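You operate a simulated robot arm through the tools that you are given. There is no shell and no other tool. Be economical: measure what you need, move in short steps, check, and stop when the job is done.

The job below is to be done with a simulated robot arm. You get a single attempt, and the scene is never put back.

## Task
Clear the FAULT on the yellow-taped cycler and rerun its plate.
Fine: switch off and on again, pick the program the thick white card names, start once, wait for DONE.

The check looks at the end state, three seconds after you hand in, the way a careful person would. Anything else that was tipped, shoved, dropped, spilled or broken makes it a failure.

## Robot
A 7-joint arm with a two-finger parallel gripper, hanging from a carriage that runs on a gantry, over the field with the corners [-1.057, -2.173], [0.223, -2.157], [0.195, 0.142], [-1.085, 0.127] (x, y) and turns from -5.096 to 6.912 rad about z. Base frame: it is fixed where the carriage stands at the start and does not move with it; the origin is on the floor, on the carriage's upright axis, x ahead of it, y to its left, z up. Lengths are in m, angles in rad, forces in N, time in s.
With the tool pointing down near the work surface it reaches from about 0.44 to 0.78 m from the robot's upright axis, wherever it stands. Its first joint turns from -2.496 to 2.496 rad. Places, roughly: blue-taped cycler hold key [0.6, 0.7, 0.9]; blue-taped cycler lever [1, 0.7, 1.2]; blue-taped cycler long key [0.6, 0.8, 0.9]; blue-taped cycler quick key [0.6, 0.8, 0.9]; blue-taped cycler start key [0.6, 0.6, 0.9]; blue-taped cycler stop key [0.6, 0.6, 0.9]; blue-taped cycler switch [0.8, 0.8, 1]; green-taped cycler hold key [0.7, 1, 0.9]; green-taped cycler lever [1, 1.1, 1.2]; green-taped cycler long key [0.7, 1.1, 0.9]; green-taped cycler quick key [0.7, 1.1, 0.9]; green-taped cycler start key [0.6, 1.1, 0.9]; green-taped cycler stop key [0.6, 1, 0.9]; green-taped cycler switch [0.8, 1.2, 1]; thick white card [0.75, 1.5, 1]; yellow-taped cycler [0.8, 0.4, 1]. Payload 1.57 kg.
The tool frame sits at the grasp point between the pads (the TCP): z along the fingers, y along the line on which they close. The tips reach 0.03 m beyond it. The gripper opens to 0.11 m. The fingers are 0.024 m wide and 0.012 m thick; the gripper's body (0.048 by 0.112 m) begins 0.078 m behind the TCP.
Orientation is told as [roll, pitch, yaw] about the base's x, y, z axes, in that order, counted from this pose: with the fingers straight down and closing along the base's y, the tool's x points along the base's -x, its y along +y and its z along -z.

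## Interface
- The arm moves only by the tool move_arm. Its argument "steps" is one flat list of numbers, 7 for each row, row after row: the shift along the tool's x, y, z in units of 250 mm (1.0 is 250 mm), then the turn, a rotation vector about the tool's x, y, z in units of 120 degrees (1.0 is 120 degrees), then the closure in counts, from 0 (fully open) to 255 (shut). In form: [dx, dy, dz, wx, wy, wz, fingers, dx, dy, dz, wx, wy, wz, fingers, ...]. A call has 1 to 10 rows; each row is the pose to reach, as a shift and turn from the pose commanded when the call began, along the tool's axes at that moment. A call with a number of a shift or a turn outside -1 to 1 is refused whole. A row lasts 0.2 s, in which the tool goes at most 0.05 m and 0.15 rad; a call with a longer step from one row to the next is refused whole, and so is a gripper value outside its range. A pose out of reach is approached as far as the arm can. The call stops where the force on the tool passes 40 N (or 10 N more than at its start, if that is more) or the arm is blocked; 0.2 s more then pass. Each finger travels about 0.045 m/s and halts on what it meets, pressing with about 37 N; the grip force reading is that of the motor and also rises with nothing between the fingers. The clock runs only during rows and for 0.2 s after the last one: add rows that repeat a pose to give the fingers time. The reply holds the time, the measured pose of the TCP, the force on the tool along the base axes, the opening and the grip force, in the units named above and with some noise, with the torque about the TCP (base axes, N m) and any sound that the robot's microphone picked up.
- Cameras (640 x 400 px; columns grow to the right, rows downward): "scene" is now at [0.2756, 0.0498, 1.7524]; the picture's right is [0.67, -0.74, 0.00], its down [-0.58, -0.53, -0.62] and it looks along [0.46, 0.42, -0.79] (base axes); focal length 268 px, centre (320, 200). "wrist" rides on the gripper at [0.07, 0.016, -0.141] in the tool frame; the picture's right is [-0.23, 0.97, 0.00], its down [-0.86, -0.20, -0.48] and it looks along [-0.47, -0.11, 0.88] (tool axes); focal length 222 px, centre (320, 200). There is no depth. A picture from a camera that has moved, and an enlarged one, comes with that camera's place and axes in the base frame and with its lens.
- snapshot(camera): a new picture of that camera. The clock stands still meanwhile.
- raise_lower(by): slides the trunk up (or, below 0, down) by that many m; the arm and the scene camera ride with it, the base frame stays. It gives what a move gives, with no picture.
- drive_base(legs): drives the robot by 1 to 6 legs, each [ahead, left, turn to the left] in m, m and rad, along the robot's own axes; the way and the turn of a leg run together, so that a leg with both is an arc; at most 1.5 m and 3.142 rad a leg. The arm and the cameras ride along, it lands a little off, and it stops where it bumps. It keeps to its track: a leg is cut to what the track allows. It gives what a move gives.
- aim_head(pan, tilt): turns the head with the scene camera to pan (to the left, within 2.705 rad either way) and tilt (down, from -0.506 to 1.204), counted from straight ahead of the robot. It gives what a move gives.
- zoom(camera, box): a new picture of the part [left, top, right, bottom] of that camera's present view, enlarged. The clock stands still meanwhile.
- sign_off(): hands the job in; it is judged then, once.

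Go step by step. Nothing tells you exact positions but the pictures and the camera data: compare them with the known pose of the tool, close in by small moves and look again before you grip or let go. The budget is 120 turns and 98 pictures, counting those below and the enlarged ones. Unless the task says otherwise, let go and move clear before handing in, and close with one line.

The tools are called after "Emit:" by a JSON object that holds its "fn" and its "kwargs". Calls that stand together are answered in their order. move_arm: Moves the arm, as the interface text tells. Its arguments: {"type":"object","properties":{"steps":{"type":"array"}},"required":["steps"]} The other tools are called the same way: raise_lower (by) slides the trunk up or down; drive_base (legs) drives the base; aim_head (pan, tilt) turns the head that bears the scene camera; snapshot (camera) takes a picture; zoom (camera, box) takes an enlarged picture of a part of a camera's view; sign_off () hands the job in.

At the start:

```text
t: 0.0
position: [0.7464, 0.2568, 1.2893]
tcp_rot: [-0.001, -0.001, 0.0]
ft_force: [-0.5, -0.5, -0.3]
ft_torque: [0.01, -0.02, 0.02]
opening: 0.1101
grip_force: 0.1
trunk travel left (down, up): [-0.425, 0.17]
robot x, y, heading: [-0.0014, -0.0032, 0.006]
head pan, tilt: [0.738, 0.904]
```

scene: 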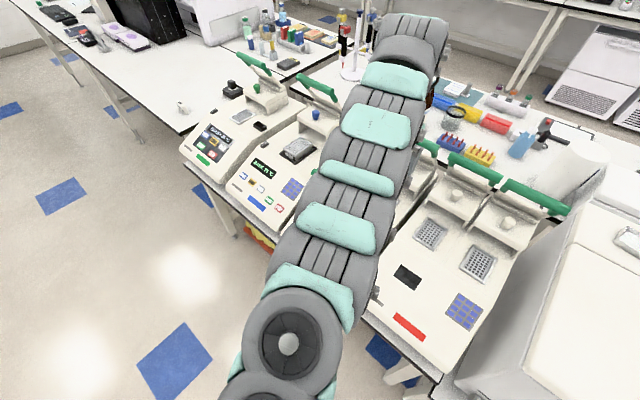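
wrist: 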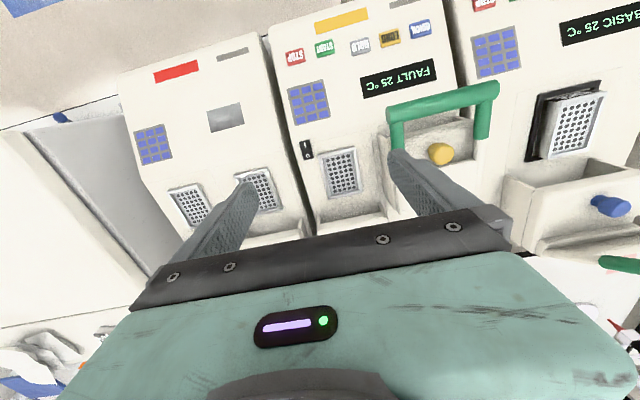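

The wrist view shows the yellow-taped cycler with FAULT, its keys, and a rocker switch beside a plate well. I'll enlarge that and look toward the card.

Emit:
{"fn": "zoom", "kwargs": {"camera": "wrist", "box": [260, 0, 520, 220]}}

Emit:
{"fn": "zoom", "kwargs": {"camera": "scene", "box": [160, 40, 340, 240]}}

Emit:
{"fn": "aim_head", "kwargs": {"pan": 1.15, "tilt": 0.6}}

Emit:
{"fn": "snapshot", "kwargs": {"camera": "scene"}}

```text
1.82 times, centred on (390, 110) of wrist
camera zoom: at [0.6756, 0.2714, 1.4298], right [0.23, 0.97, 0.0], down [0.86, -0.2, 0.48], along [0.47, -0.11, -0.88], focal length 404 px, centre (193, 364)
```

zoom: 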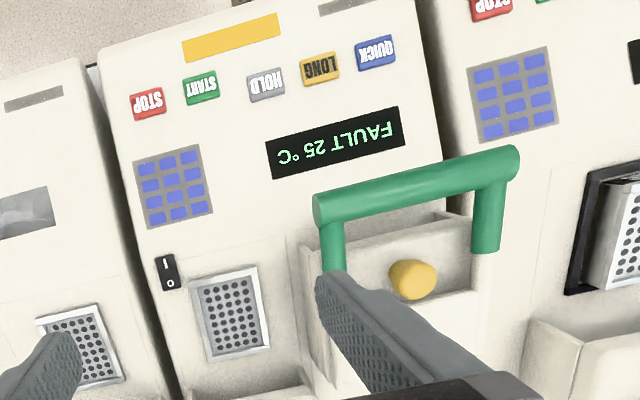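

```text
2.00 times, centred on (250, 140) of scene
camera zoom: at [0.2756, 0.0498, 1.7524], right [0.67, -0.74, 0.0], down [-0.58, -0.53, -0.62], along [0.46, 0.42, -0.79], focal length 535 px, centre (460, 320)
```

zoom: 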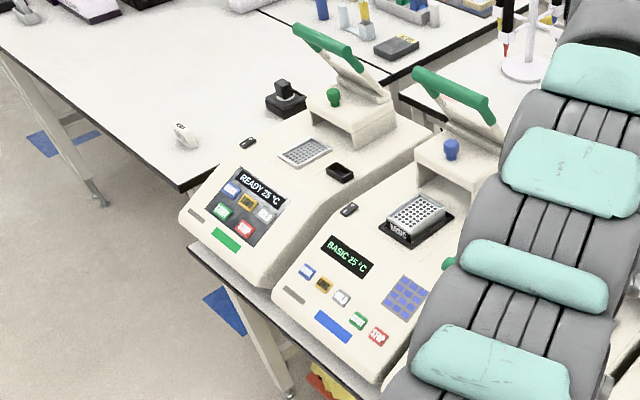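

```text
t: 0.9
position: [0.7435, 0.2562, 1.2897]
tcp_rot: [0.001, -0.001, -0.001]
ft_force: [0.5, 0.8, 0.2]
ft_torque: [-0.01, -0.03, -0.02]
opening: 0.1098
grip_force: 0.1
trunk travel left (down, up): [-0.425, 0.17]
robot x, y, heading: [0.0035, -0.0011, 0.002]
head pan, tilt: [1.15, 0.6]
```

```text
93 pictures are left
camera scene: at [0.256, 0.0797, 1.7774], right [0.91, -0.41, 0.0], down [-0.23, -0.52, -0.82], along [0.34, 0.75, -0.57], focal length 268 px, centre (320, 200)
```

scene: 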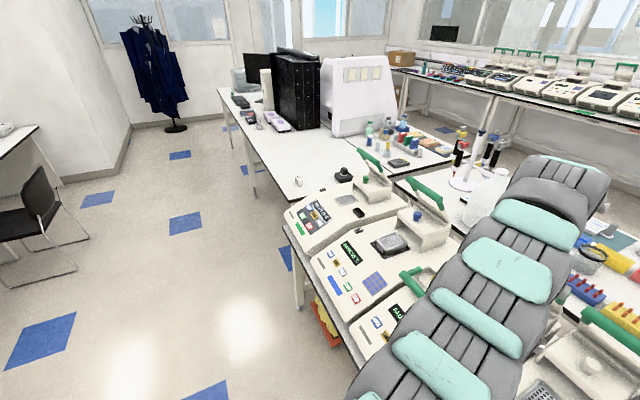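

The small white thing on the table near (297,180) is where the card should be; I'll enlarge it.

Emit:
{"fn": "zoom", "kwargs": {"camera": "scene", "box": [277, 165, 325, 195]}}

Emit:
{"fn": "zoom", "kwargs": {"camera": "scene", "box": [280, 140, 460, 350]}}

```text
13.33 times, centred on (301, 180) of scene
camera zoom: at [0.256, 0.0797, 1.7774], right [0.91, -0.41, 0.0], down [-0.23, -0.52, -0.82], along [0.34, 0.75, -0.57], focal length 3567 px, centre (573, 467)
```

zoom: 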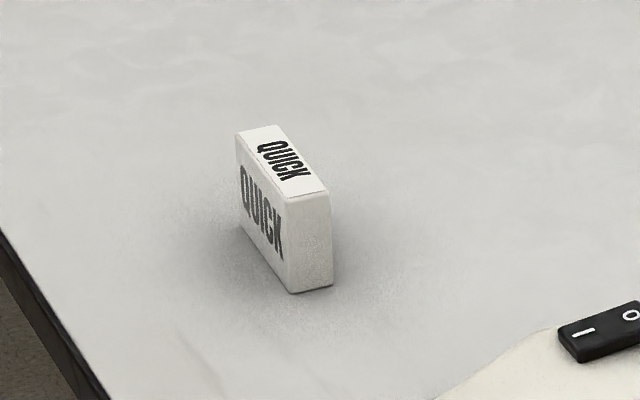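

```text
1.90 times, centred on (370, 245) of scene
camera zoom: at [0.256, 0.0797, 1.7774], right [0.91, -0.41, 0.0], down [-0.23, -0.52, -0.82], along [0.34, 0.75, -0.57], focal length 510 px, centre (225, 114)
```

zoom: 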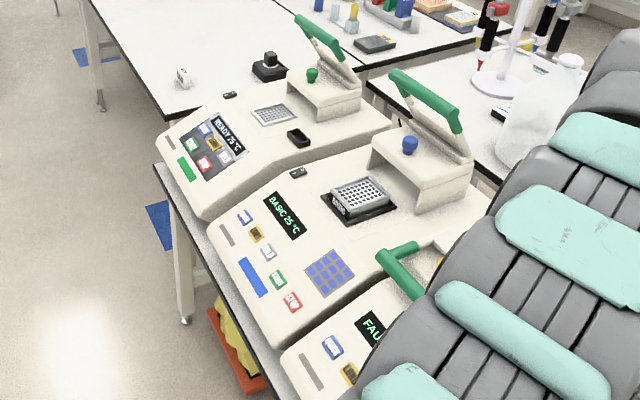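

The card says QUICK. I'll raise the trunk and swing the arm aside to see the yellow cycler clearly, especially its lid and plate.

Emit:
{"fn": "raise_lower", "kwargs": {"by": 0.12}}

Emit:
{"fn": "move_arm", "kwargs": {"steps": [0.1, -0.15, 0, 0, 0, 0, 255, 0.2, -0.3, 0, 0, 0, 0, 255, 0.25, -0.48, 0, 0, 0, 0, 255, 0.3, -0.66, 0, 0, 0, 0, 255, 0.35, -0.84, 0, 0, 0, 0, 255, 0.4, -1.0, 0, 0, 0, 0, 255]}}

Emit:
{"fn": "aim_head", "kwargs": {"pan": 0.75, "tilt": 0.85}}

Emit:
{"fn": "snapshot", "kwargs": {"camera": "scene"}}

Emit:
{"fn": "snapshot", "kwargs": {"camera": "wrist"}}

```text
t: 2.4
position: [0.7449, 0.2549, 1.4095]
tcp_rot: [0.0, 0.0, 0.001]
ft_force: [-0.6, 0.6, 0.2]
ft_torque: [-0.01, 0.04, 0.01]
opening: 0.1098
grip_force: 0.0
trunk travel left (down, up): [-0.545, 0.05]
robot x, y, heading: [0.0012, -0.0014, -0.003]
head pan, tilt: [1.15, 0.6]
```

```text
t: 3.8
position: [0.6892, 0.017, 1.4113]
tcp_rot: [-0.001, -0.003, 0.001]
ft_force: [-0.5, 0.5, -0.1]
ft_torque: [-0.01, -0.02, 0.01]
opening: 0.0
grip_force: 8.0
out of reach, approached as far as the arm can: row 4, 5, 6
trunk travel left (down, up): [-0.545, 0.05]
robot x, y, heading: [0.0011, -0.0019, 0.005]
head pan, tilt: [1.15, 0.6]
```

```text
t: 4.6
position: [0.6888, 0.0162, 1.4127]
tcp_rot: [-0.001, -0.004, 0.0]
ft_force: [1.6, -0.4, 0.3]
ft_torque: [0.02, -0.01, 0.01]
opening: 0.0001
grip_force: 21.2
trunk travel left (down, up): [-0.545, 0.05]
robot x, y, heading: [0.0048, 0.0027, -0.002]
head pan, tilt: [0.75, 0.85]
```

```text
90 pictures are left
camera scene: at [0.2771, 0.0525, 1.8766], right [0.68, -0.73, 0.0], down [-0.55, -0.51, -0.66], along [0.48, 0.45, -0.75], focal length 268 px, centre (320, 200)
```

scene: 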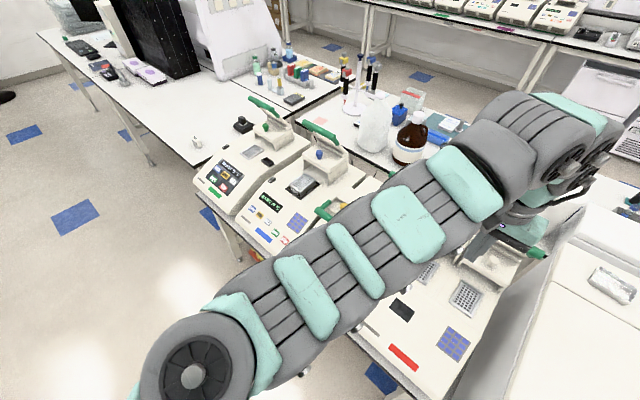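

```text
89 pictures are left
camera wrist: at [0.6191, 0.0316, 1.5528], right [0.23, 0.97, 0.0], down [0.85, -0.2, 0.48], along [0.47, -0.11, -0.88], focal length 222 px, centre (320, 200)
```

wrist: 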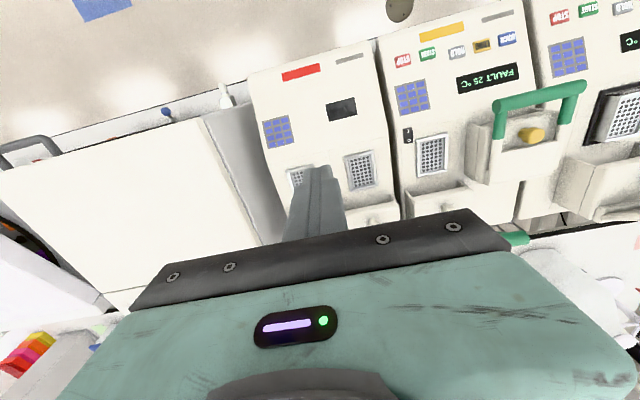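

Yellow's lid is closed with its handle at about (0.74, 0.44, 1.08). By triangulation the switch is near (0.792, 0.216, 0.988), QUICK near (0.642, 0.463, 0.931) and START near (0.628, 0.29, 0.925). I'll drive a bit forward so these lie well in reach, then approach the switch.

Emit:
{"fn": "drive_base", "kwargs": {"legs": [[0.15, 0, 0]]}}

Emit:
{"fn": "raise_lower", "kwargs": {"by": -0.12}}

```text
t: 6.0
position: [0.8366, 0.0183, 1.4111]
tcp_rot: [-0.001, -0.004, 0.002]
ft_force: [0.4, 1.4, 0.4]
ft_torque: [-0.04, -0.01, -0.01]
opening: 0.0
grip_force: 21.3
trunk travel left (down, up): [-0.545, 0.05]
robot x, y, heading: [0.1446, 0.0027, -0.0]
head pan, tilt: [0.75, 0.85]
```

```text
t: 7.5
position: [0.8377, 0.0178, 1.2918]
tcp_rot: [-0.003, -0.005, 0.003]
ft_force: [-0.1, 1.1, -0.3]
ft_torque: [-0.02, 0.0, -0.02]
opening: 0.0001
grip_force: 21.6
trunk travel left (down, up): [-0.425, 0.17]
robot x, y, heading: [0.1482, -0.0006, 0.002]
head pan, tilt: [0.75, 0.85]
```

Now to a point above the switch, in small steps.

Emit:
{"fn": "move_arm", "kwargs": {"steps": [0.05, 0.16, 0, 0, 0, 0, 255, 0.1, 0.32, 0, 0, 0, 0, 255, 0.15, 0.48, 0, 0, 0, 0, 255, 0.2, 0.64, 0.05, 0, 0, 0, 255, 0.2, 0.8, 0.15, 0, 0, 0, 255]}}

Emit:
{"fn": "snapshot", "kwargs": {"camera": "wrist"}}

```text
t: 8.7
position: [0.8092, 0.1694, 1.2922]
tcp_rot: [-0.005, -0.002, 0.003]
ft_force: [0.4, 0.1, 0.0]
ft_torque: [0.01, -0.04, -0.02]
opening: 0.0
grip_force: 21.4
out of reach, approached as far as the arm can: row 1, 2, 3, 4, 5
trunk travel left (down, up): [-0.425, 0.17]
robot x, y, heading: [0.15, 0.0016, 0.006]
head pan, tilt: [0.75, 0.85]
```

```text
88 pictures are left
camera wrist: at [0.7409, 0.1857, 1.4321], right [0.23, 0.97, 0.0], down [0.85, -0.2, 0.48], along [0.47, -0.11, -0.88], focal length 222 px, centre (320, 200)
```

wrist: 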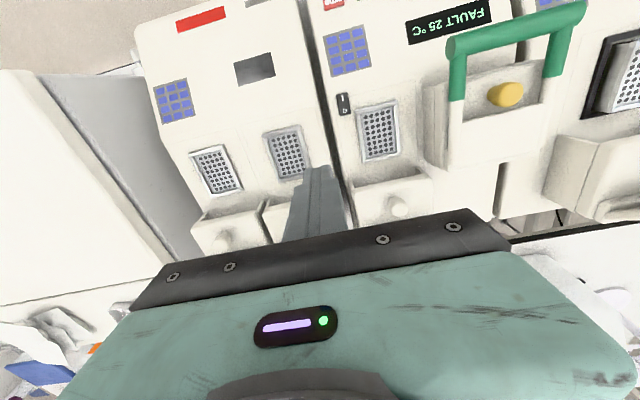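

The arm is too folded at this height relative to its trunk. I'll raise the trunk and lower the arm instead.

Emit:
{"fn": "raise_lower", "kwargs": {"by": 0.165}}

Emit:
{"fn": "move_arm", "kwargs": {"steps": [0, 0, 0.16, 0, 0, 0, 255, 0, 0, 0.32, 0, 0, 0, 255, 0, 0, 0.48, 0, 0, 0, 255, 0, 0, 0.64, 0, 0, 0, 255, 0, 0, 0.8, 0, 0, 0, 255]}}

```text
t: 10.6
position: [0.8096, 0.1709, 1.4575]
tcp_rot: [-0.004, -0.003, 0.002]
ft_force: [-0.6, -0.4, 0.2]
ft_torque: [0.01, 0.0, 0.0]
opening: 0.0
grip_force: 21.5
trunk travel left (down, up): [-0.59, 0.005]
robot x, y, heading: [0.1488, 0.0004, -0.003]
head pan, tilt: [0.75, 0.85]
```

```text
t: 11.8
position: [0.8418, 0.1625, 1.3747]
tcp_rot: [-0.007, -0.04, -0.028]
ft_force: [-0.9, -1.4, -2.4]
ft_torque: [0.05, -0.1, -0.05]
opening: 0.0
grip_force: 21.3
out of reach, approached as far as the arm can: row 1, 2, 3, 4, 5
trunk travel left (down, up): [-0.59, 0.005]
robot x, y, heading: [0.1492, 0.0026, 0.004]
head pan, tilt: [0.75, 0.85]
```

Lowering relative to the trunk pushes the tool outward, so the arm wants to be higher relative to its trunk. I'll undo that and test by lifting the arm.

Emit:
{"fn": "move_arm", "kwargs": {"steps": [0, 0, -0.15, 0, 0, 0, 255, 0, 0, -0.3, 0, 0, 0, 255, 0, 0, -0.45, 0, 0, 0, 255, 0, 0, -0.6, 0, 0, 0, 255]}}

Emit:
{"fn": "raise_lower", "kwargs": {"by": -0.1}}

```text
t: 12.8
position: [0.8658, 0.1673, 1.4814]
tcp_rot: [-0.005, -0.003, 0.001]
ft_force: [0.4, 0.1, 0.3]
ft_torque: [-0.02, -0.01, -0.03]
opening: 0.0
grip_force: 21.4
out of reach, approached as far as the arm can: row 3, 4
trunk travel left (down, up): [-0.59, 0.005]
robot x, y, heading: [0.1507, -0.0008, 0.004]
head pan, tilt: [0.75, 0.85]
```

```text
t: 14.1
position: [0.8656, 0.1669, 1.3802]
tcp_rot: [-0.005, -0.003, 0.0]
ft_force: [0.2, -0.7, 0.1]
ft_torque: [0.02, 0.01, 0.01]
opening: 0.0001
grip_force: 20.9
trunk travel left (down, up): [-0.49, 0.105]
robot x, y, heading: [0.1492, 0.0015, 0.001]
head pan, tilt: [0.75, 0.85]
```

The reach is odd up high, so rather than reaching in, I'll keep this radius (0.735), shift the carriage so the tool is above the switch, and test going straight down.

Emit:
{"fn": "drive_base", "kwargs": {"legs": [[-0.073, 0.049, 0]]}}

Emit:
{"fn": "move_arm", "kwargs": {"steps": [0, 0, 0.15, 0, 0, 0, 255, 0, 0, 0.3, 0, 0, 0, 255, 0, 0, 0.45, 0, 0, 0, 255, 0, 0, 0.6, 0, 0, 0, 255]}}

Emit:
{"fn": "snapshot", "kwargs": {"camera": "wrist"}}

```text
t: 15.2
position: [0.794, 0.2158, 1.3803]
tcp_rot: [-0.005, -0.003, 0.0]
ft_force: [0.2, -0.2, 0.7]
ft_torque: [0.03, 0.03, 0.01]
opening: 0.0
grip_force: 21.5
trunk travel left (down, up): [-0.49, 0.105]
robot x, y, heading: [0.0771, 0.0517, -0.003]
head pan, tilt: [0.75, 0.85]
```

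```text
t: 16.2
position: [0.7951, 0.2133, 1.2285]
tcp_rot: [-0.005, -0.004, 0.0]
ft_force: [0.5, 0.6, 0.3]
ft_torque: [0.01, 0.02, 0.0]
opening: 0.0
grip_force: 20.8
trunk travel left (down, up): [-0.49, 0.105]
robot x, y, heading: [0.0741, 0.0479, -0.003]
head pan, tilt: [0.75, 0.85]
```

```text
87 pictures are left
camera wrist: at [0.726, 0.2285, 1.3693], right [0.23, 0.97, 0.0], down [0.85, -0.2, 0.48], along [0.47, -0.11, -0.88], focal length 222 px, centre (320, 200)
```

wrist: 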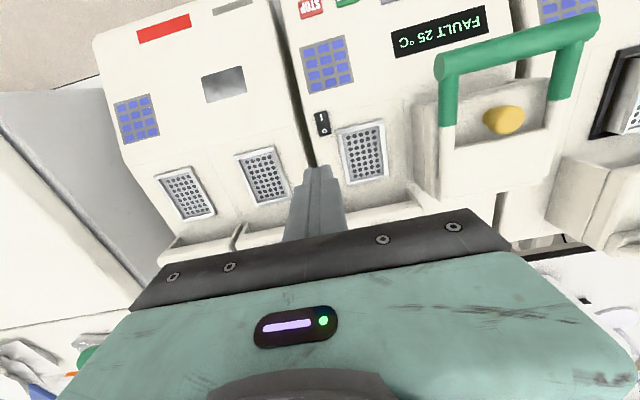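

Reach works here, and the switch re-triangulates to (0.792, 0.216, 0.988). I'll zoom in on it.

Emit:
{"fn": "zoom", "kwargs": {"camera": "wrist", "box": [290, 95, 354, 135]}}

Emit:
{"fn": "snapshot", "kwargs": {"camera": "scene"}}

```text
10.00 times, centred on (322, 115) of wrist
camera zoom: at [0.726, 0.2285, 1.3693], right [0.23, 0.97, 0.0], down [0.85, -0.2, 0.48], along [0.47, -0.11, -0.88], focal length 2221 px, centre (300, 1050)
```

zoom: 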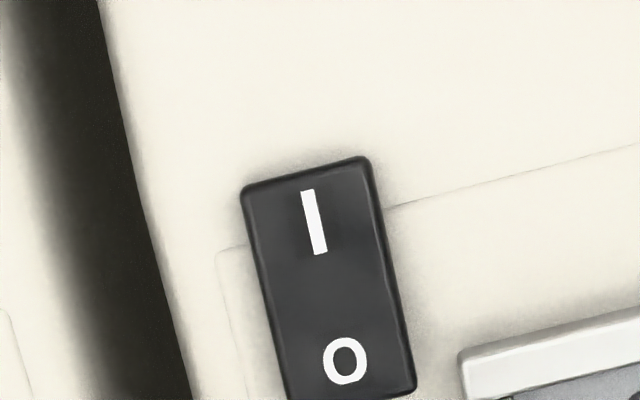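

```text
85 pictures are left
camera scene: at [0.3544, 0.1011, 1.8216], right [0.68, -0.73, 0.0], down [-0.55, -0.51, -0.66], along [0.48, 0.45, -0.75], focal length 268 px, centre (320, 200)
```

scene: 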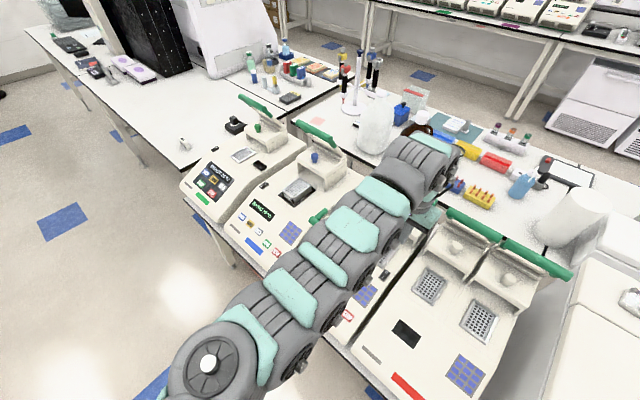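

Rocker is on I, with O at the far end. I'll descend to about 3 cm above the O end and look.

Emit:
{"fn": "move_arm", "kwargs": {"steps": [-0.016, 0.02, 0.16, 0, 0, 0, 255, -0.016, 0.02, 0.32, 0, 0, 0, 255, -0.016, 0.02, 0.48, 0, 0, 0, 255, -0.016, 0.02, 0.64, 0, 0, 0, 255]}}

Emit:
{"fn": "snapshot", "kwargs": {"camera": "wrist"}}

```text
t: 17.2
position: [0.7996, 0.2206, 1.0703]
tcp_rot: [-0.006, -0.006, 0.002]
ft_force: [-0.9, -0.8, 0.2]
ft_torque: [-0.04, 0.0, 0.0]
opening: 0.0002
grip_force: 21.4
trunk travel left (down, up): [-0.49, 0.105]
robot x, y, heading: [0.0762, 0.0489, -0.003]
head pan, tilt: [0.75, 0.85]
```

```text
84 pictures are left
camera wrist: at [0.7305, 0.2362, 1.2113], right [0.23, 0.97, 0.0], down [0.85, -0.2, 0.48], along [0.47, -0.11, -0.88], focal length 222 px, centre (320, 200)
```

wrist: 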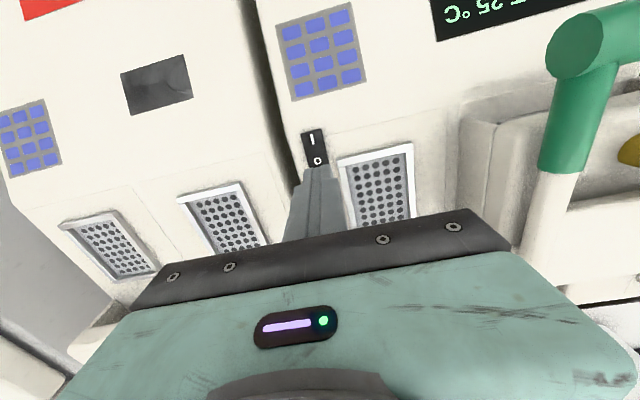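

Tip sits over the O end as computed. Now press down gently in small steps.

Emit:
{"fn": "move_arm", "kwargs": {"steps": [-0.008, -0.016, 0.08, 0, 0, 0, 255, -0.008, -0.016, 0.12, 0, 0, 0, 255, -0.008, -0.016, 0.14, 0, 0, 0, 255, -0.008, -0.016, 0.155, 0, 0, 0, 255, -0.008, -0.016, 0.17, 0, 0, 0, 255, -0.008, -0.016, 0.185, 0, 0, 0, 255]}}

Emit:
{"fn": "zoom", "kwargs": {"camera": "wrist", "box": [240, 60, 480, 210]}}

```text
t: 18.6
position: [0.8022, 0.2153, 1.0253]
tcp_rot: [-0.006, -0.005, 0.001]
ft_force: [0.8, 0.9, 0.4]
ft_torque: [0.0, 0.01, 0.03]
opening: 0.0002
grip_force: 21.4
trunk travel left (down, up): [-0.49, 0.105]
robot x, y, heading: [0.0772, 0.0497, -0.001]
head pan, tilt: [0.75, 0.85]
```

```text
2.67 times, centred on (360, 135) of wrist
camera zoom: at [0.7326, 0.231, 1.1648], right [0.23, 0.97, 0.0], down [0.85, -0.2, 0.48], along [0.47, -0.11, -0.88], focal length 592 px, centre (213, 373)
```

zoom: 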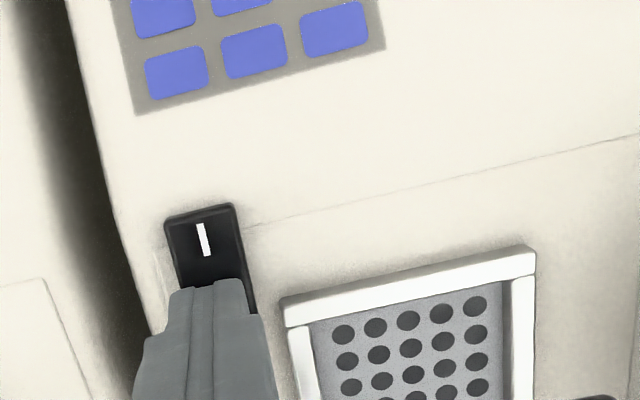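

Tip covers the O end at z≈0.995 with no contact yet. Continuing down in 2–3 mm steps.

Emit:
{"fn": "move_arm", "kwargs": {"steps": [0.01, 0, 0.01, 0, 0, 0, 255, 0.01, 0, 0.02, 0, 0, 0, 255, 0.01, 0, 0.03, 0, 0, 0, 255, 0.01, 0, 0.04, 0, 0, 0, 255]}}

```text
t: 19.3
position: [0.8012, 0.2155, 1.0233]
tcp_rot: [-0.003, -0.007, -0.001]
ft_force: [-6.2, -3.2, 25.2]
ft_torque: [0.02, 0.46, 0.03]
opening: 0.0
grip_force: 21.1
trunk travel left (down, up): [-0.49, 0.105]
robot x, y, heading: [0.0748, 0.0523, 0.001]
head pan, tilt: [0.75, 0.85]
stopped in row 3: the force on the tool passed its limit at 48 N (the readings are from after the stop); the commanded pose is now the measured one
```

Contact with a firm push. I'll lift and look at the display and rocker.

Emit:
{"fn": "move_arm", "kwargs": {"steps": [0.0, 0, -0.05, 0, 0, 0, 255, 0.06, 0, -0.2, 0, 0, 0, 255, 0.12, 0, -0.36, 0, 0, 0, 255]}}

Emit:
{"fn": "snapshot", "kwargs": {"camera": "wrist"}}

Emit:
{"fn": "zoom", "kwargs": {"camera": "wrist", "box": [280, 80, 376, 180]}}

```text
t: 20.1
position: [0.7688, 0.2131, 1.1103]
tcp_rot: [-0.006, -0.001, 0.004]
ft_force: [0.5, -0.5, -0.7]
ft_torque: [0.05, -0.02, -0.04]
opening: 0.0001
grip_force: 21.1
trunk travel left (down, up): [-0.49, 0.105]
robot x, y, heading: [0.0808, 0.0473, 0.002]
head pan, tilt: [0.75, 0.85]
```

```text
82 pictures are left
camera wrist: at [0.7002, 0.2282, 1.2512], right [0.23, 0.97, 0.0], down [0.85, -0.2, 0.48], along [0.47, -0.11, -0.88], focal length 222 px, centre (320, 200)
```

wrist: 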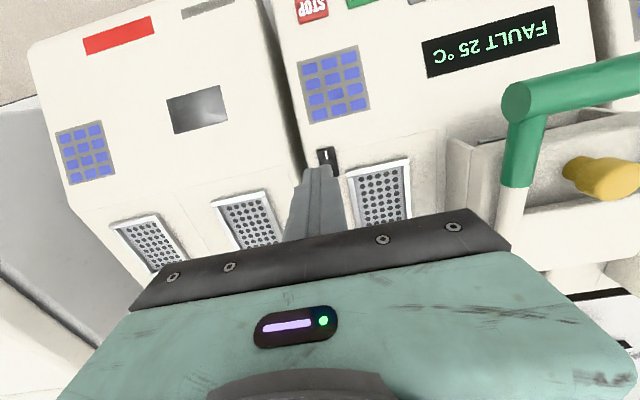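

```text
4.00 times, centred on (328, 130) of wrist
camera zoom: at [0.7002, 0.2282, 1.2512], right [0.23, 0.97, 0.0], down [0.85, -0.2, 0.48], along [0.47, -0.11, -0.88], focal length 888 px, centre (288, 480)
```

zoom: 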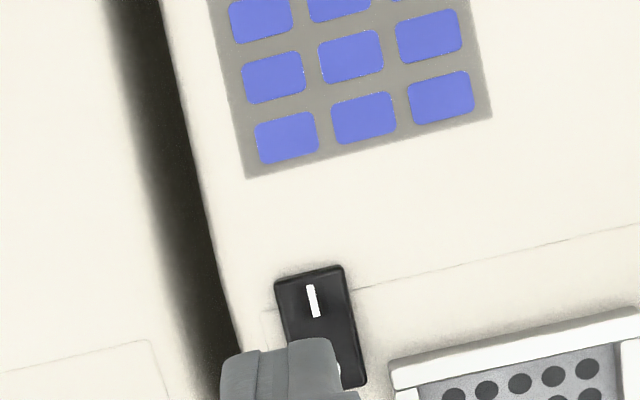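

Still FAULT, so the rocker didn't flip. I'll back off and view the rocker's shape closely.

Emit:
{"fn": "move_arm", "kwargs": {"steps": [0.1, -0.1, 0, 0, 0, 0, 255, 0.2, -0.2, 0, 0, 0, 0, 255, 0.3, -0.3, 0, 0, 0, 0, 255]}}

Emit:
{"fn": "snapshot", "kwargs": {"camera": "wrist"}}

```text
t: 20.9
position: [0.7512, 0.1562, 1.0843]
tcp_rot: [-0.006, -0.001, 0.002]
ft_force: [-0.6, -1.0, 0.3]
ft_torque: [-0.04, 0.02, -0.01]
opening: 0.0001
grip_force: 21.6
out of reach, approached as far as the arm can: row 1, 2, 3
trunk travel left (down, up): [-0.49, 0.105]
robot x, y, heading: [0.0767, 0.0465, -0.001]
head pan, tilt: [0.75, 0.85]
```

```text
80 pictures are left
camera wrist: at [0.6833, 0.1714, 1.2251], right [0.23, 0.97, 0.0], down [0.86, -0.2, 0.48], along [0.47, -0.11, -0.88], focal length 222 px, centre (320, 200)
```

wrist: 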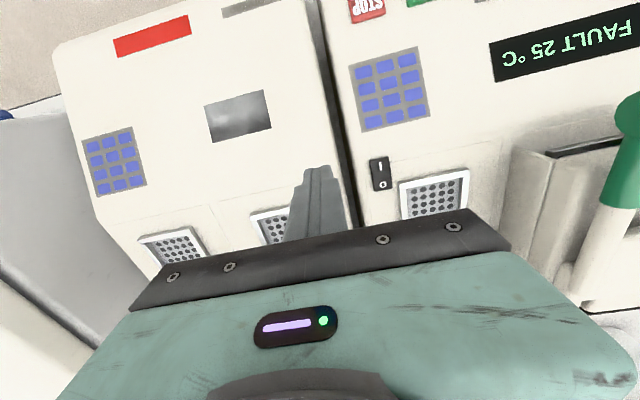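

Emit:
{"fn": "zoom", "kwargs": {"camera": "wrist", "box": [350, 145, 414, 205]}}

```text
6.67 times, centred on (382, 175) of wrist
camera zoom: at [0.6833, 0.1714, 1.2251], right [0.23, 0.97, 0.0], down [0.86, -0.2, 0.48], along [0.47, -0.11, -0.88], focal length 1481 px, centre (-93, 367)
```

zoom: 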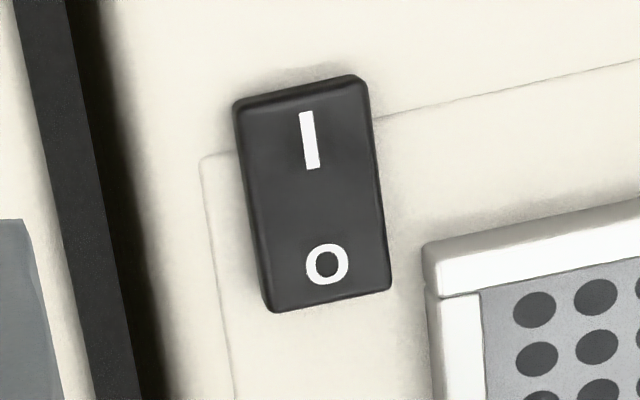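

The O end of the rocker is around x 0.81, further out than where I pushed, so the tip straddled the pivot. I'll shift about 11 mm further toward O and press again.

Emit:
{"fn": "move_arm", "kwargs": {"steps": [-0.08, 0.08, 0, 0, 0, 0, 255, -0.16, 0.16, 0, 0, 0, 0, 255, -0.245, 0.231, 0, 0, 0, 0, 255, -0.245, 0.231, 0.06, 0, 0, 0, 255]}}

Emit:
{"fn": "snapshot", "kwargs": {"camera": "wrist"}}

```text
t: 21.9
position: [0.8144, 0.2128, 1.0731]
tcp_rot: [-0.003, -0.003, 0.001]
ft_force: [1.1, 0.7, 0.2]
ft_torque: [0.01, -0.03, 0.0]
opening: 0.0
grip_force: 21.5
trunk travel left (down, up): [-0.49, 0.105]
robot x, y, heading: [0.0787, 0.0475, 0.002]
head pan, tilt: [0.75, 0.85]
```

```text
78 pictures are left
camera wrist: at [0.7452, 0.2288, 1.2124], right [0.23, 0.97, 0.0], down [0.85, -0.2, 0.48], along [0.47, -0.11, -0.88], focal length 222 px, centre (320, 200)
```

wrist: 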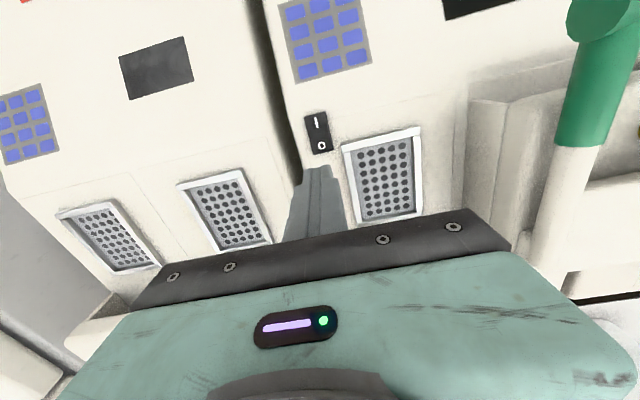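

O letter sits at (0.805, 0.216); the tip now covers 0.802–0.826. Pressing.

Emit:
{"fn": "move_arm", "kwargs": {"steps": [0, 0.01, 0.1, 0, 0, 0, 255, 0, 0.01, 0.17, 0, 0, 0, 255, 0, 0.01, 0.185, 0, 0, 0, 255, 0, 0.01, 0.2, 0, 0, 0, 255, 0, 0.01, 0.215, 0, 0, 0, 255, 0, 0.01, 0.23, 0, 0, 0, 255, 0, 0.01, 0.245, 0, 0, 0, 255]}}

```text
t: 23.2
position: [0.8182, 0.2158, 1.021]
tcp_rot: [-0.002, -0.007, -0.002]
ft_force: [-4.2, -2.9, 19.3]
ft_torque: [-0.09, 0.33, -0.01]
opening: 0.0
grip_force: 21.7
trunk travel left (down, up): [-0.49, 0.105]
robot x, y, heading: [0.0791, 0.0482, -0.0]
head pan, tilt: [0.75, 0.85]
stopped in row 6: the force on the tool passed its limit at 48 N (the readings are from after the stop); the commanded pose is now the measured one
```

Emit:
{"fn": "move_arm", "kwargs": {"steps": [0, 0, -0.06, 0, 0, 0, 255, 0.06, 0, -0.2, 0, 0, 0, 255, 0.12, 0, -0.36, 0, 0, 0, 255]}}

Emit:
{"fn": "snapshot", "kwargs": {"camera": "wrist"}}

```text
t: 24.0
position: [0.7843, 0.2277, 1.1115]
tcp_rot: [-0.008, -0.01, 0.026]
ft_force: [-4.9, 0.3, -2.4]
ft_torque: [-0.03, -0.45, -0.01]
opening: 0.0
grip_force: 21.4
trunk travel left (down, up): [-0.49, 0.105]
robot x, y, heading: [0.0756, 0.0482, 0.003]
head pan, tilt: [0.75, 0.85]
```

```text
77 pictures are left
camera wrist: at [0.7142, 0.242, 1.2513], right [0.2, 0.98, -0.01], down [0.86, -0.17, 0.49], along [0.48, -0.1, -0.87], focal length 222 px, centre (320, 200)
```

wrist: 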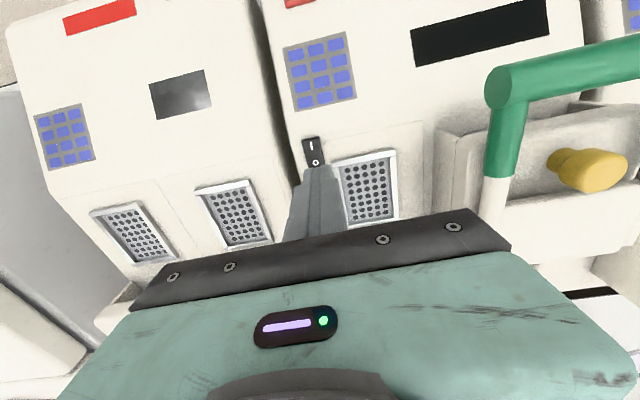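

The display went dark: it is off. But I'm feeling about 5 N in -x on the gripper body, so something is touching; I'll look before moving.

Emit:
{"fn": "snapshot", "kwargs": {"camera": "scene"}}

Emit:
{"fn": "move_arm", "kwargs": {"steps": [0, 0, 0, 0, 0, 0, 255]}}

Emit:
{"fn": "zoom", "kwargs": {"camera": "scene", "box": [340, 110, 580, 300]}}

```text
76 pictures are left
camera scene: at [0.3535, 0.1026, 1.8214], right [0.68, -0.73, 0.0], down [-0.55, -0.51, -0.66], along [0.48, 0.45, -0.75], focal length 268 px, centre (320, 200)
```

scene: 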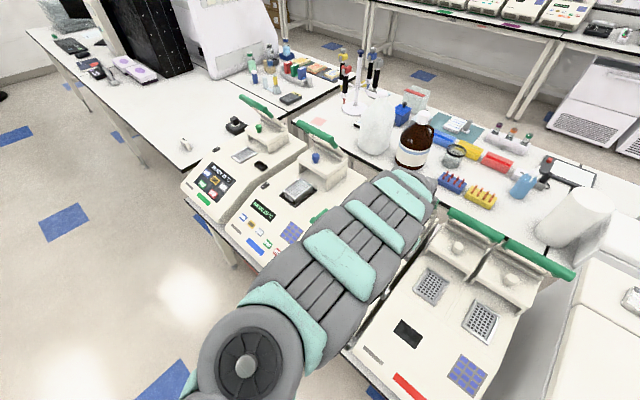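

```text
t: 24.4
position: [0.7845, 0.2158, 1.1088]
tcp_rot: [-0.001, -0.004, 0.0]
ft_force: [0.4, -0.1, 0.0]
ft_torque: [0.03, -0.01, -0.02]
opening: 0.0
grip_force: 21.5
trunk travel left (down, up): [-0.49, 0.105]
robot x, y, heading: [0.0785, 0.0479, -0.002]
head pan, tilt: [0.75, 0.85]
```

```text
2.11 times, centred on (460, 205) of scene
camera zoom: at [0.354, 0.1009, 1.8215], right [0.68, -0.73, 0.0], down [-0.55, -0.51, -0.66], along [0.48, 0.45, -0.75], focal length 563 px, centre (25, 190)
```

zoom: 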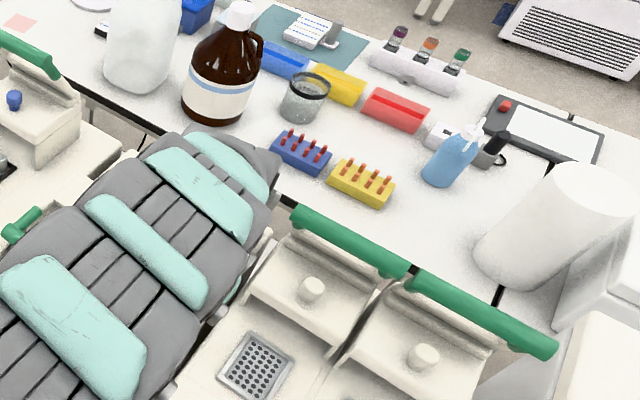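

No contact now; it was just the arm re-settling. Next, press the I end (x ≈ 0.775) to switch on.

Emit:
{"fn": "move_arm", "kwargs": {"steps": [0.046, 0.004, 0.12, 0, 0, 0, 255, 0.046, 0.004, 0.24, 0, 0, 0, 255, 0.046, 0.004, 0.3, 0, 0, 0, 255, 0.046, 0.004, 0.32, 0, 0, 0, 255, 0.046, 0.004, 0.335, 0, 0, 0, 255, 0.046, 0.004, 0.35, 0, 0, 0, 255, 0.046, 0.004, 0.365, 0, 0, 0, 255, 0.046, 0.004, 0.38, 0, 0, 0, 255]}}

Emit:
{"fn": "snapshot", "kwargs": {"camera": "wrist"}}

```text
t: 25.9
position: [0.7728, 0.216, 1.0226]
tcp_rot: [-0.002, -0.002, 0.0]
ft_force: [-7.4, -2.2, 20.8]
ft_torque: [-0.06, -0.02, -0.1]
opening: 0.0
grip_force: 21.2
trunk travel left (down, up): [-0.49, 0.105]
robot x, y, heading: [0.078, 0.0466, 0.005]
head pan, tilt: [0.75, 0.85]
stopped in row 7: the force on the tool passed its limit at 51 N (the readings are from after the stop); the commanded pose is now the measured one
```

```text
74 pictures are left
camera wrist: at [0.7052, 0.2321, 1.1633], right [0.23, 0.97, 0.0], down [0.85, -0.2, 0.48], along [0.47, -0.11, -0.88], focal length 222 px, centre (320, 200)
```

wrist: 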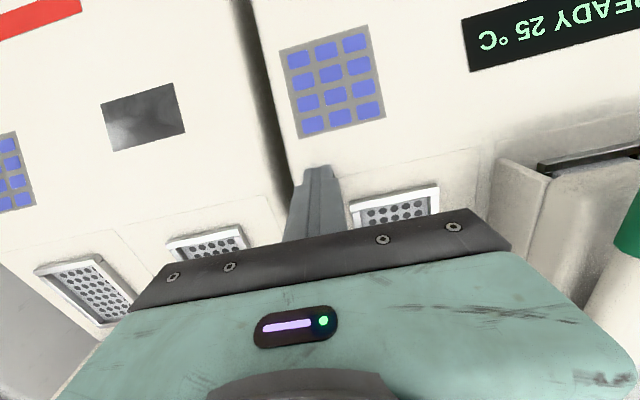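

READY: it's reset. Lift clear of the yellow handle, then drive back/left so QUICK is in the reach ring.

Emit:
{"fn": "move_arm", "kwargs": {"steps": [0, 0, -0.1, 0, 0, 0, 255, 0, 0, -0.25, 0, 0, 0, 255, 0, 0, -0.4, 0, 0, 0, 255, 0, 0, -0.55, 0, 0, 0, 255, 0, 0, -0.7, 0, 0, 0, 255]}}

Emit:
{"fn": "drive_base", "kwargs": {"legs": [[-0.085, 0.072, 0]]}}

```text
t: 27.1
position: [0.7739, 0.2173, 1.1962]
tcp_rot: [-0.001, -0.002, 0.0]
ft_force: [-0.5, -0.2, 0.9]
ft_torque: [0.02, 0.0, -0.02]
opening: 0.0001
grip_force: 21.8
trunk travel left (down, up): [-0.49, 0.105]
robot x, y, heading: [0.0797, 0.0537, 0.0]
head pan, tilt: [0.75, 0.85]
```

```text
t: 28.3
position: [0.6905, 0.29, 1.1956]
tcp_rot: [-0.002, -0.003, 0.002]
ft_force: [-0.6, -0.5, 0.1]
ft_torque: [0.04, 0.02, -0.01]
opening: 0.0003
grip_force: 21.2
trunk travel left (down, up): [-0.49, 0.105]
robot x, y, heading: [-0.0109, 0.1207, 0.002]
head pan, tilt: [0.75, 0.85]
```

Now over toward QUICK.

Emit:
{"fn": "move_arm", "kwargs": {"steps": [0, 0.17, 0, 0, 0, 0, 255, 0.03, 0.34, 0, 0, 0, 0, 255, 0.1, 0.5, 0, 0, 0, 0, 255, 0.16, 0.65, 0, 0, 0, 0, 255, 0.194, 0.692, 0, 0, 0, 0, 255, 0.194, 0.692, 0, 0, 0, 0, 255]}}

Emit:
{"fn": "snapshot", "kwargs": {"camera": "wrist"}}

```text
t: 29.7
position: [0.6408, 0.4621, 1.1956]
tcp_rot: [-0.001, -0.002, 0.001]
ft_force: [-0.3, 0.2, 0.4]
ft_torque: [-0.01, 0.03, 0.02]
opening: 0.0
grip_force: 21.2
trunk travel left (down, up): [-0.49, 0.105]
robot x, y, heading: [-0.0058, 0.124, -0.004]
head pan, tilt: [0.75, 0.85]
```

```text
73 pictures are left
camera wrist: at [0.5714, 0.4773, 1.3363], right [0.23, 0.97, 0.0], down [0.85, -0.2, 0.48], along [0.47, -0.11, -0.88], focal length 222 px, centre (320, 200)
```

wrist: 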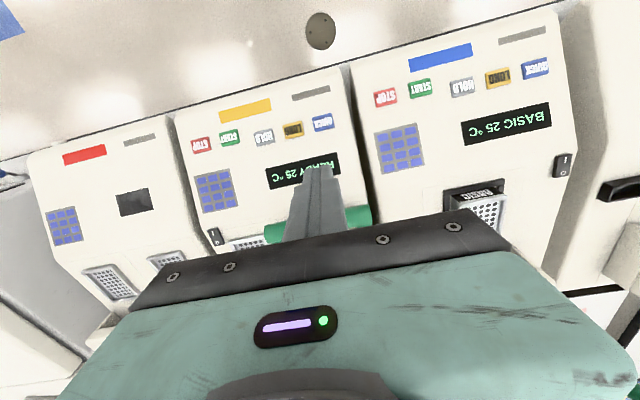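

QUICK confirmed at about (0.640, 0.464). Descending to ~3 cm above.

Emit:
{"fn": "move_arm", "kwargs": {"steps": [0, 0.008, 0.18, 0, 0, 0, 255, 0, 0.008, 0.36, 0, 0, 0, 255, 0, 0.008, 0.54, 0, 0, 0, 255, 0, 0.008, 0.7, 0, 0, 0, 255, 0, 0.008, 0.82, 0, 0, 0, 255]}}

Emit:
{"fn": "snapshot", "kwargs": {"camera": "wrist"}}

```text
t: 30.9
position: [0.6401, 0.4667, 0.9893]
tcp_rot: [-0.001, -0.004, 0.003]
ft_force: [-0.9, 0.0, -0.4]
ft_torque: [-0.02, 0.06, -0.02]
opening: 0.0
grip_force: 21.1
trunk travel left (down, up): [-0.49, 0.105]
robot x, y, heading: [-0.0109, 0.125, 0.002]
head pan, tilt: [0.75, 0.85]
```

```text
72 pictures are left
camera wrist: at [0.5718, 0.4815, 1.1309], right [0.23, 0.97, 0.0], down [0.85, -0.2, 0.48], along [0.47, -0.11, -0.88], focal length 222 px, centre (320, 200)
```

wrist: 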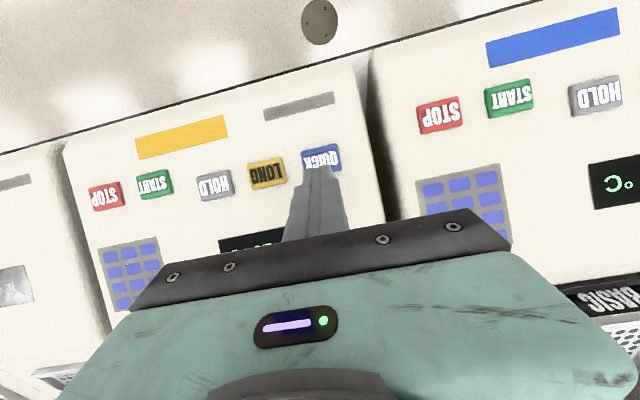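

Aligned over QUICK. Pressing slowly.

Emit:
{"fn": "move_arm", "kwargs": {"steps": [0.025, 0, 0.04, 0, 0, 0, 255, 0.025, 0, 0.07, 0, 0, 0, 255, 0.025, 0, 0.085, 0, 0, 0, 255, 0.025, 0, 0.1, 0, 0, 0, 255, 0.025, 0, 0.115, 0, 0, 0, 255, 0.025, 0, 0.13, 0, 0, 0, 255, 0.025, 0, 0.145, 0, 0, 0, 255, 0.025, 0, 0.16, 0, 0, 0, 255]}}

Emit:
{"fn": "snapshot", "kwargs": {"camera": "wrist"}}

```text
t: 32.4
position: [0.6369, 0.4658, 0.9618]
tcp_rot: [-0.002, -0.003, 0.002]
ft_force: [-9.5, -5.0, 20.5]
ft_torque: [-0.12, -0.02, -0.05]
opening: 0.0003
grip_force: 21.2
trunk travel left (down, up): [-0.49, 0.105]
robot x, y, heading: [-0.0064, 0.1195, 0.003]
head pan, tilt: [0.75, 0.85]
heard: click
stopped in row 7: the force on the tool passed its limit at 53 N (the readings are from after the stop); the commanded pose is now the measured one
```

```text
71 pictures are left
camera wrist: at [0.568, 0.4804, 1.1014], right [0.23, 0.97, 0.0], down [0.85, -0.2, 0.48], along [0.47, -0.11, -0.88], focal length 222 px, centre (320, 200)
```

wrist: 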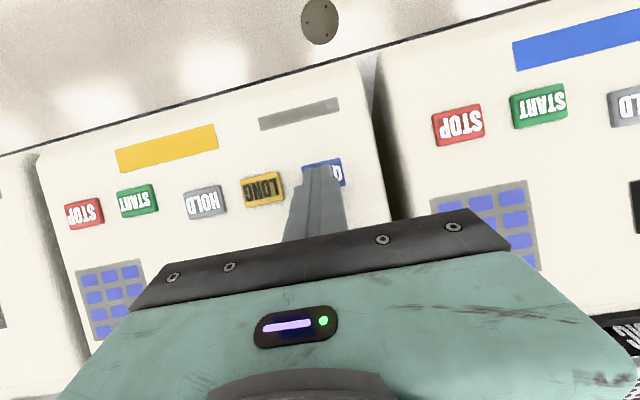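

A click was heard. I'll lift off and read the display.

Emit:
{"fn": "move_arm", "kwargs": {"steps": [0, 0, -0.1, 0, 0, 0, 255, 0, 0, -0.25, 0, 0, 0, 255, 0, 0, -0.42, 0, 0, 0, 255, 0, 0, -0.58, 0, 0, 0, 255]}}

Emit:
{"fn": "snapshot", "kwargs": {"camera": "wrist"}}

```text
t: 33.4
position: [0.6364, 0.4658, 1.1036]
tcp_rot: [-0.003, 0.002, -0.001]
ft_force: [-0.3, -0.2, 0.1]
ft_torque: [0.01, -0.03, 0.01]
opening: 0.0002
grip_force: 21.1
trunk travel left (down, up): [-0.49, 0.105]
robot x, y, heading: [-0.0053, 0.1253, -0.002]
head pan, tilt: [0.75, 0.85]
```

```text
70 pictures are left
camera wrist: at [0.5676, 0.4803, 1.2447], right [0.23, 0.97, 0.0], down [0.85, -0.2, 0.48], along [0.47, -0.11, -0.88], focal length 222 px, centre (320, 200)
```

wrist: 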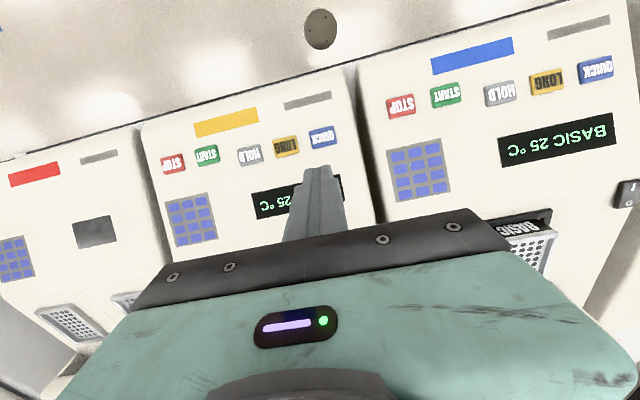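

The display is hidden by the finger. Shift the carriage right so the tool is above START, then read it.

Emit:
{"fn": "drive_base", "kwargs": {"legs": [[-0.008, -0.174, 0]]}}

Emit:
{"fn": "snapshot", "kwargs": {"camera": "wrist"}}

```text
t: 34.9
position: [0.6303, 0.2936, 1.1043]
tcp_rot: [-0.001, -0.002, 0.0]
ft_force: [0.4, 0.3, -0.8]
ft_torque: [-0.03, -0.01, 0.0]
opening: 0.0002
grip_force: 21.2
trunk travel left (down, up): [-0.49, 0.105]
robot x, y, heading: [-0.014, -0.0485, -0.002]
head pan, tilt: [0.75, 0.85]
```

```text
69 pictures are left
camera wrist: at [0.561, 0.3088, 1.2452], right [0.23, 0.97, 0.0], down [0.85, -0.2, 0.48], along [0.47, -0.11, -0.88], focal length 222 px, centre (320, 200)
```

wrist: 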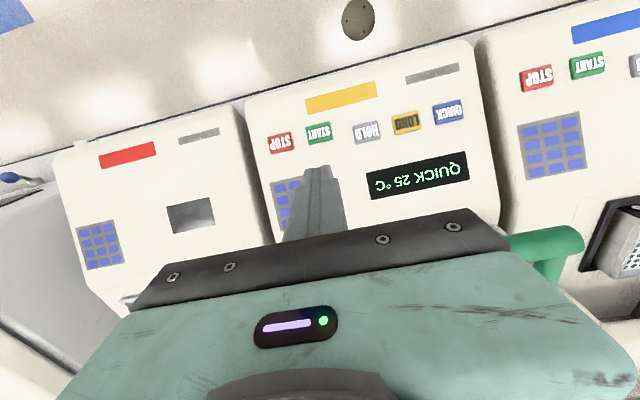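

Program reads QUICK. START is at about (0.628, 0.291); descend toward it.

Emit:
{"fn": "move_arm", "kwargs": {"steps": [0.025, -0.009, 0.16, 0, 0, 0, 255, 0.025, -0.009, 0.32, 0, 0, 0, 255, 0.025, -0.009, 0.46, 0, 0, 0, 255]}}

Emit:
{"fn": "snapshot", "kwargs": {"camera": "wrist"}}

```text
t: 35.7
position: [0.6226, 0.292, 0.9908]
tcp_rot: [-0.004, -0.004, -0.001]
ft_force: [-0.1, 0.5, 0.1]
ft_torque: [-0.01, 0.02, -0.02]
opening: 0.0
grip_force: 21.5
trunk travel left (down, up): [-0.49, 0.105]
robot x, y, heading: [-0.0156, -0.0516, 0.006]
head pan, tilt: [0.75, 0.85]
```

```text
68 pictures are left
camera wrist: at [0.5525, 0.3067, 1.131], right [0.23, 0.97, 0.0], down [0.85, -0.2, 0.48], along [0.47, -0.11, -0.88], focal length 222 px, centre (320, 200)
```

wrist: 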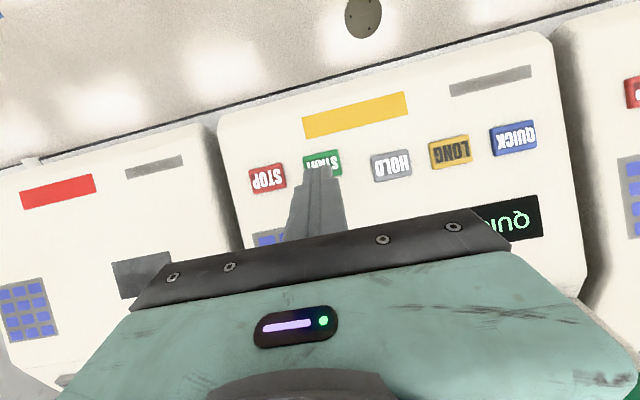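

Aligned over START. One slow press, then lift.

Emit:
{"fn": "move_arm", "kwargs": {"steps": [0, 0.003, 0.05, 0, 0, 0, 255, 0, 0.003, 0.08, 0, 0, 0, 255, 0, 0.003, 0.095, 0, 0, 0, 255, 0, 0.003, 0.11, 0, 0, 0, 255, 0, 0.003, 0.125, 0, 0, 0, 255, 0, 0.003, 0.14, 0, 0, 0, 255, 0, 0.003, 0.155, 0, 0, 0, 255, 0, 0.003, 0.17, 0, 0, 0, 255]}}

Emit:
{"fn": "snapshot", "kwargs": {"camera": "wrist"}}

```text
t: 37.3
position: [0.6255, 0.2914, 0.9546]
tcp_rot: [-0.003, -0.002, -0.001]
ft_force: [-8.8, -5.6, 18.1]
ft_torque: [-0.17, 0.02, -0.04]
opening: 0.0003
grip_force: 21.3
trunk travel left (down, up): [-0.49, 0.105]
robot x, y, heading: [-0.0152, -0.0499, 0.001]
head pan, tilt: [0.75, 0.85]
heard: click
stopped in row 8: the force on the tool passed its limit at 56 N (the readings are from after the stop); the commanded pose is now the measured one
```

```text
67 pictures are left
camera wrist: at [0.5561, 0.3075, 1.0949], right [0.23, 0.97, 0.0], down [0.85, -0.2, 0.48], along [0.47, -0.11, -0.88], focal length 222 px, centre (320, 200)
```

wrist: 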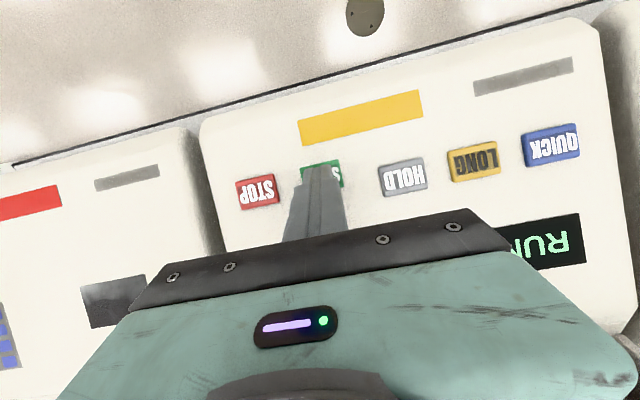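

It's running. Lift well clear and wait.

Emit:
{"fn": "move_arm", "kwargs": {"steps": [0, 0, -0.1, 0, 0, 0, 255, 0, 0, -0.28, 0, 0, 0, 255, 0, 0, -0.46, 0, 0, 0, 255, 0, 0, -0.62, 0, 0, 0, 255, 0, 0, -0.62, 0, 0, 0, 255, 0, 0, -0.62, 0, 0, 0, 255, 0, 0, -0.62, 0, 0, 0, 255, 0, 0, -0.62, 0, 0, 0, 255, 0, 0, -0.62, 0, 0, 0, 255, 0, 0, -0.62, 0, 0, 0, 255]}}

Emit:
{"fn": "snapshot", "kwargs": {"camera": "wrist"}}

```text
t: 39.5
position: [0.6251, 0.2927, 1.1091]
tcp_rot: [-0.003, -0.003, 0.0]
ft_force: [-0.4, -0.1, -0.6]
ft_torque: [0.0, 0.0, 0.02]
opening: 0.0
grip_force: 21.3
trunk travel left (down, up): [-0.49, 0.105]
robot x, y, heading: [-0.0169, -0.0519, -0.005]
head pan, tilt: [0.75, 0.85]
```

```text
66 pictures are left
camera wrist: at [0.5554, 0.3082, 1.2501], right [0.23, 0.97, 0.0], down [0.85, -0.2, 0.48], along [0.47, -0.11, -0.88], focal length 222 px, centre (320, 200)
```

wrist: 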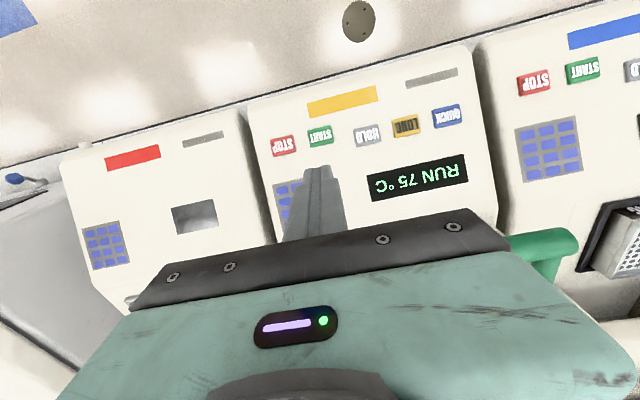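

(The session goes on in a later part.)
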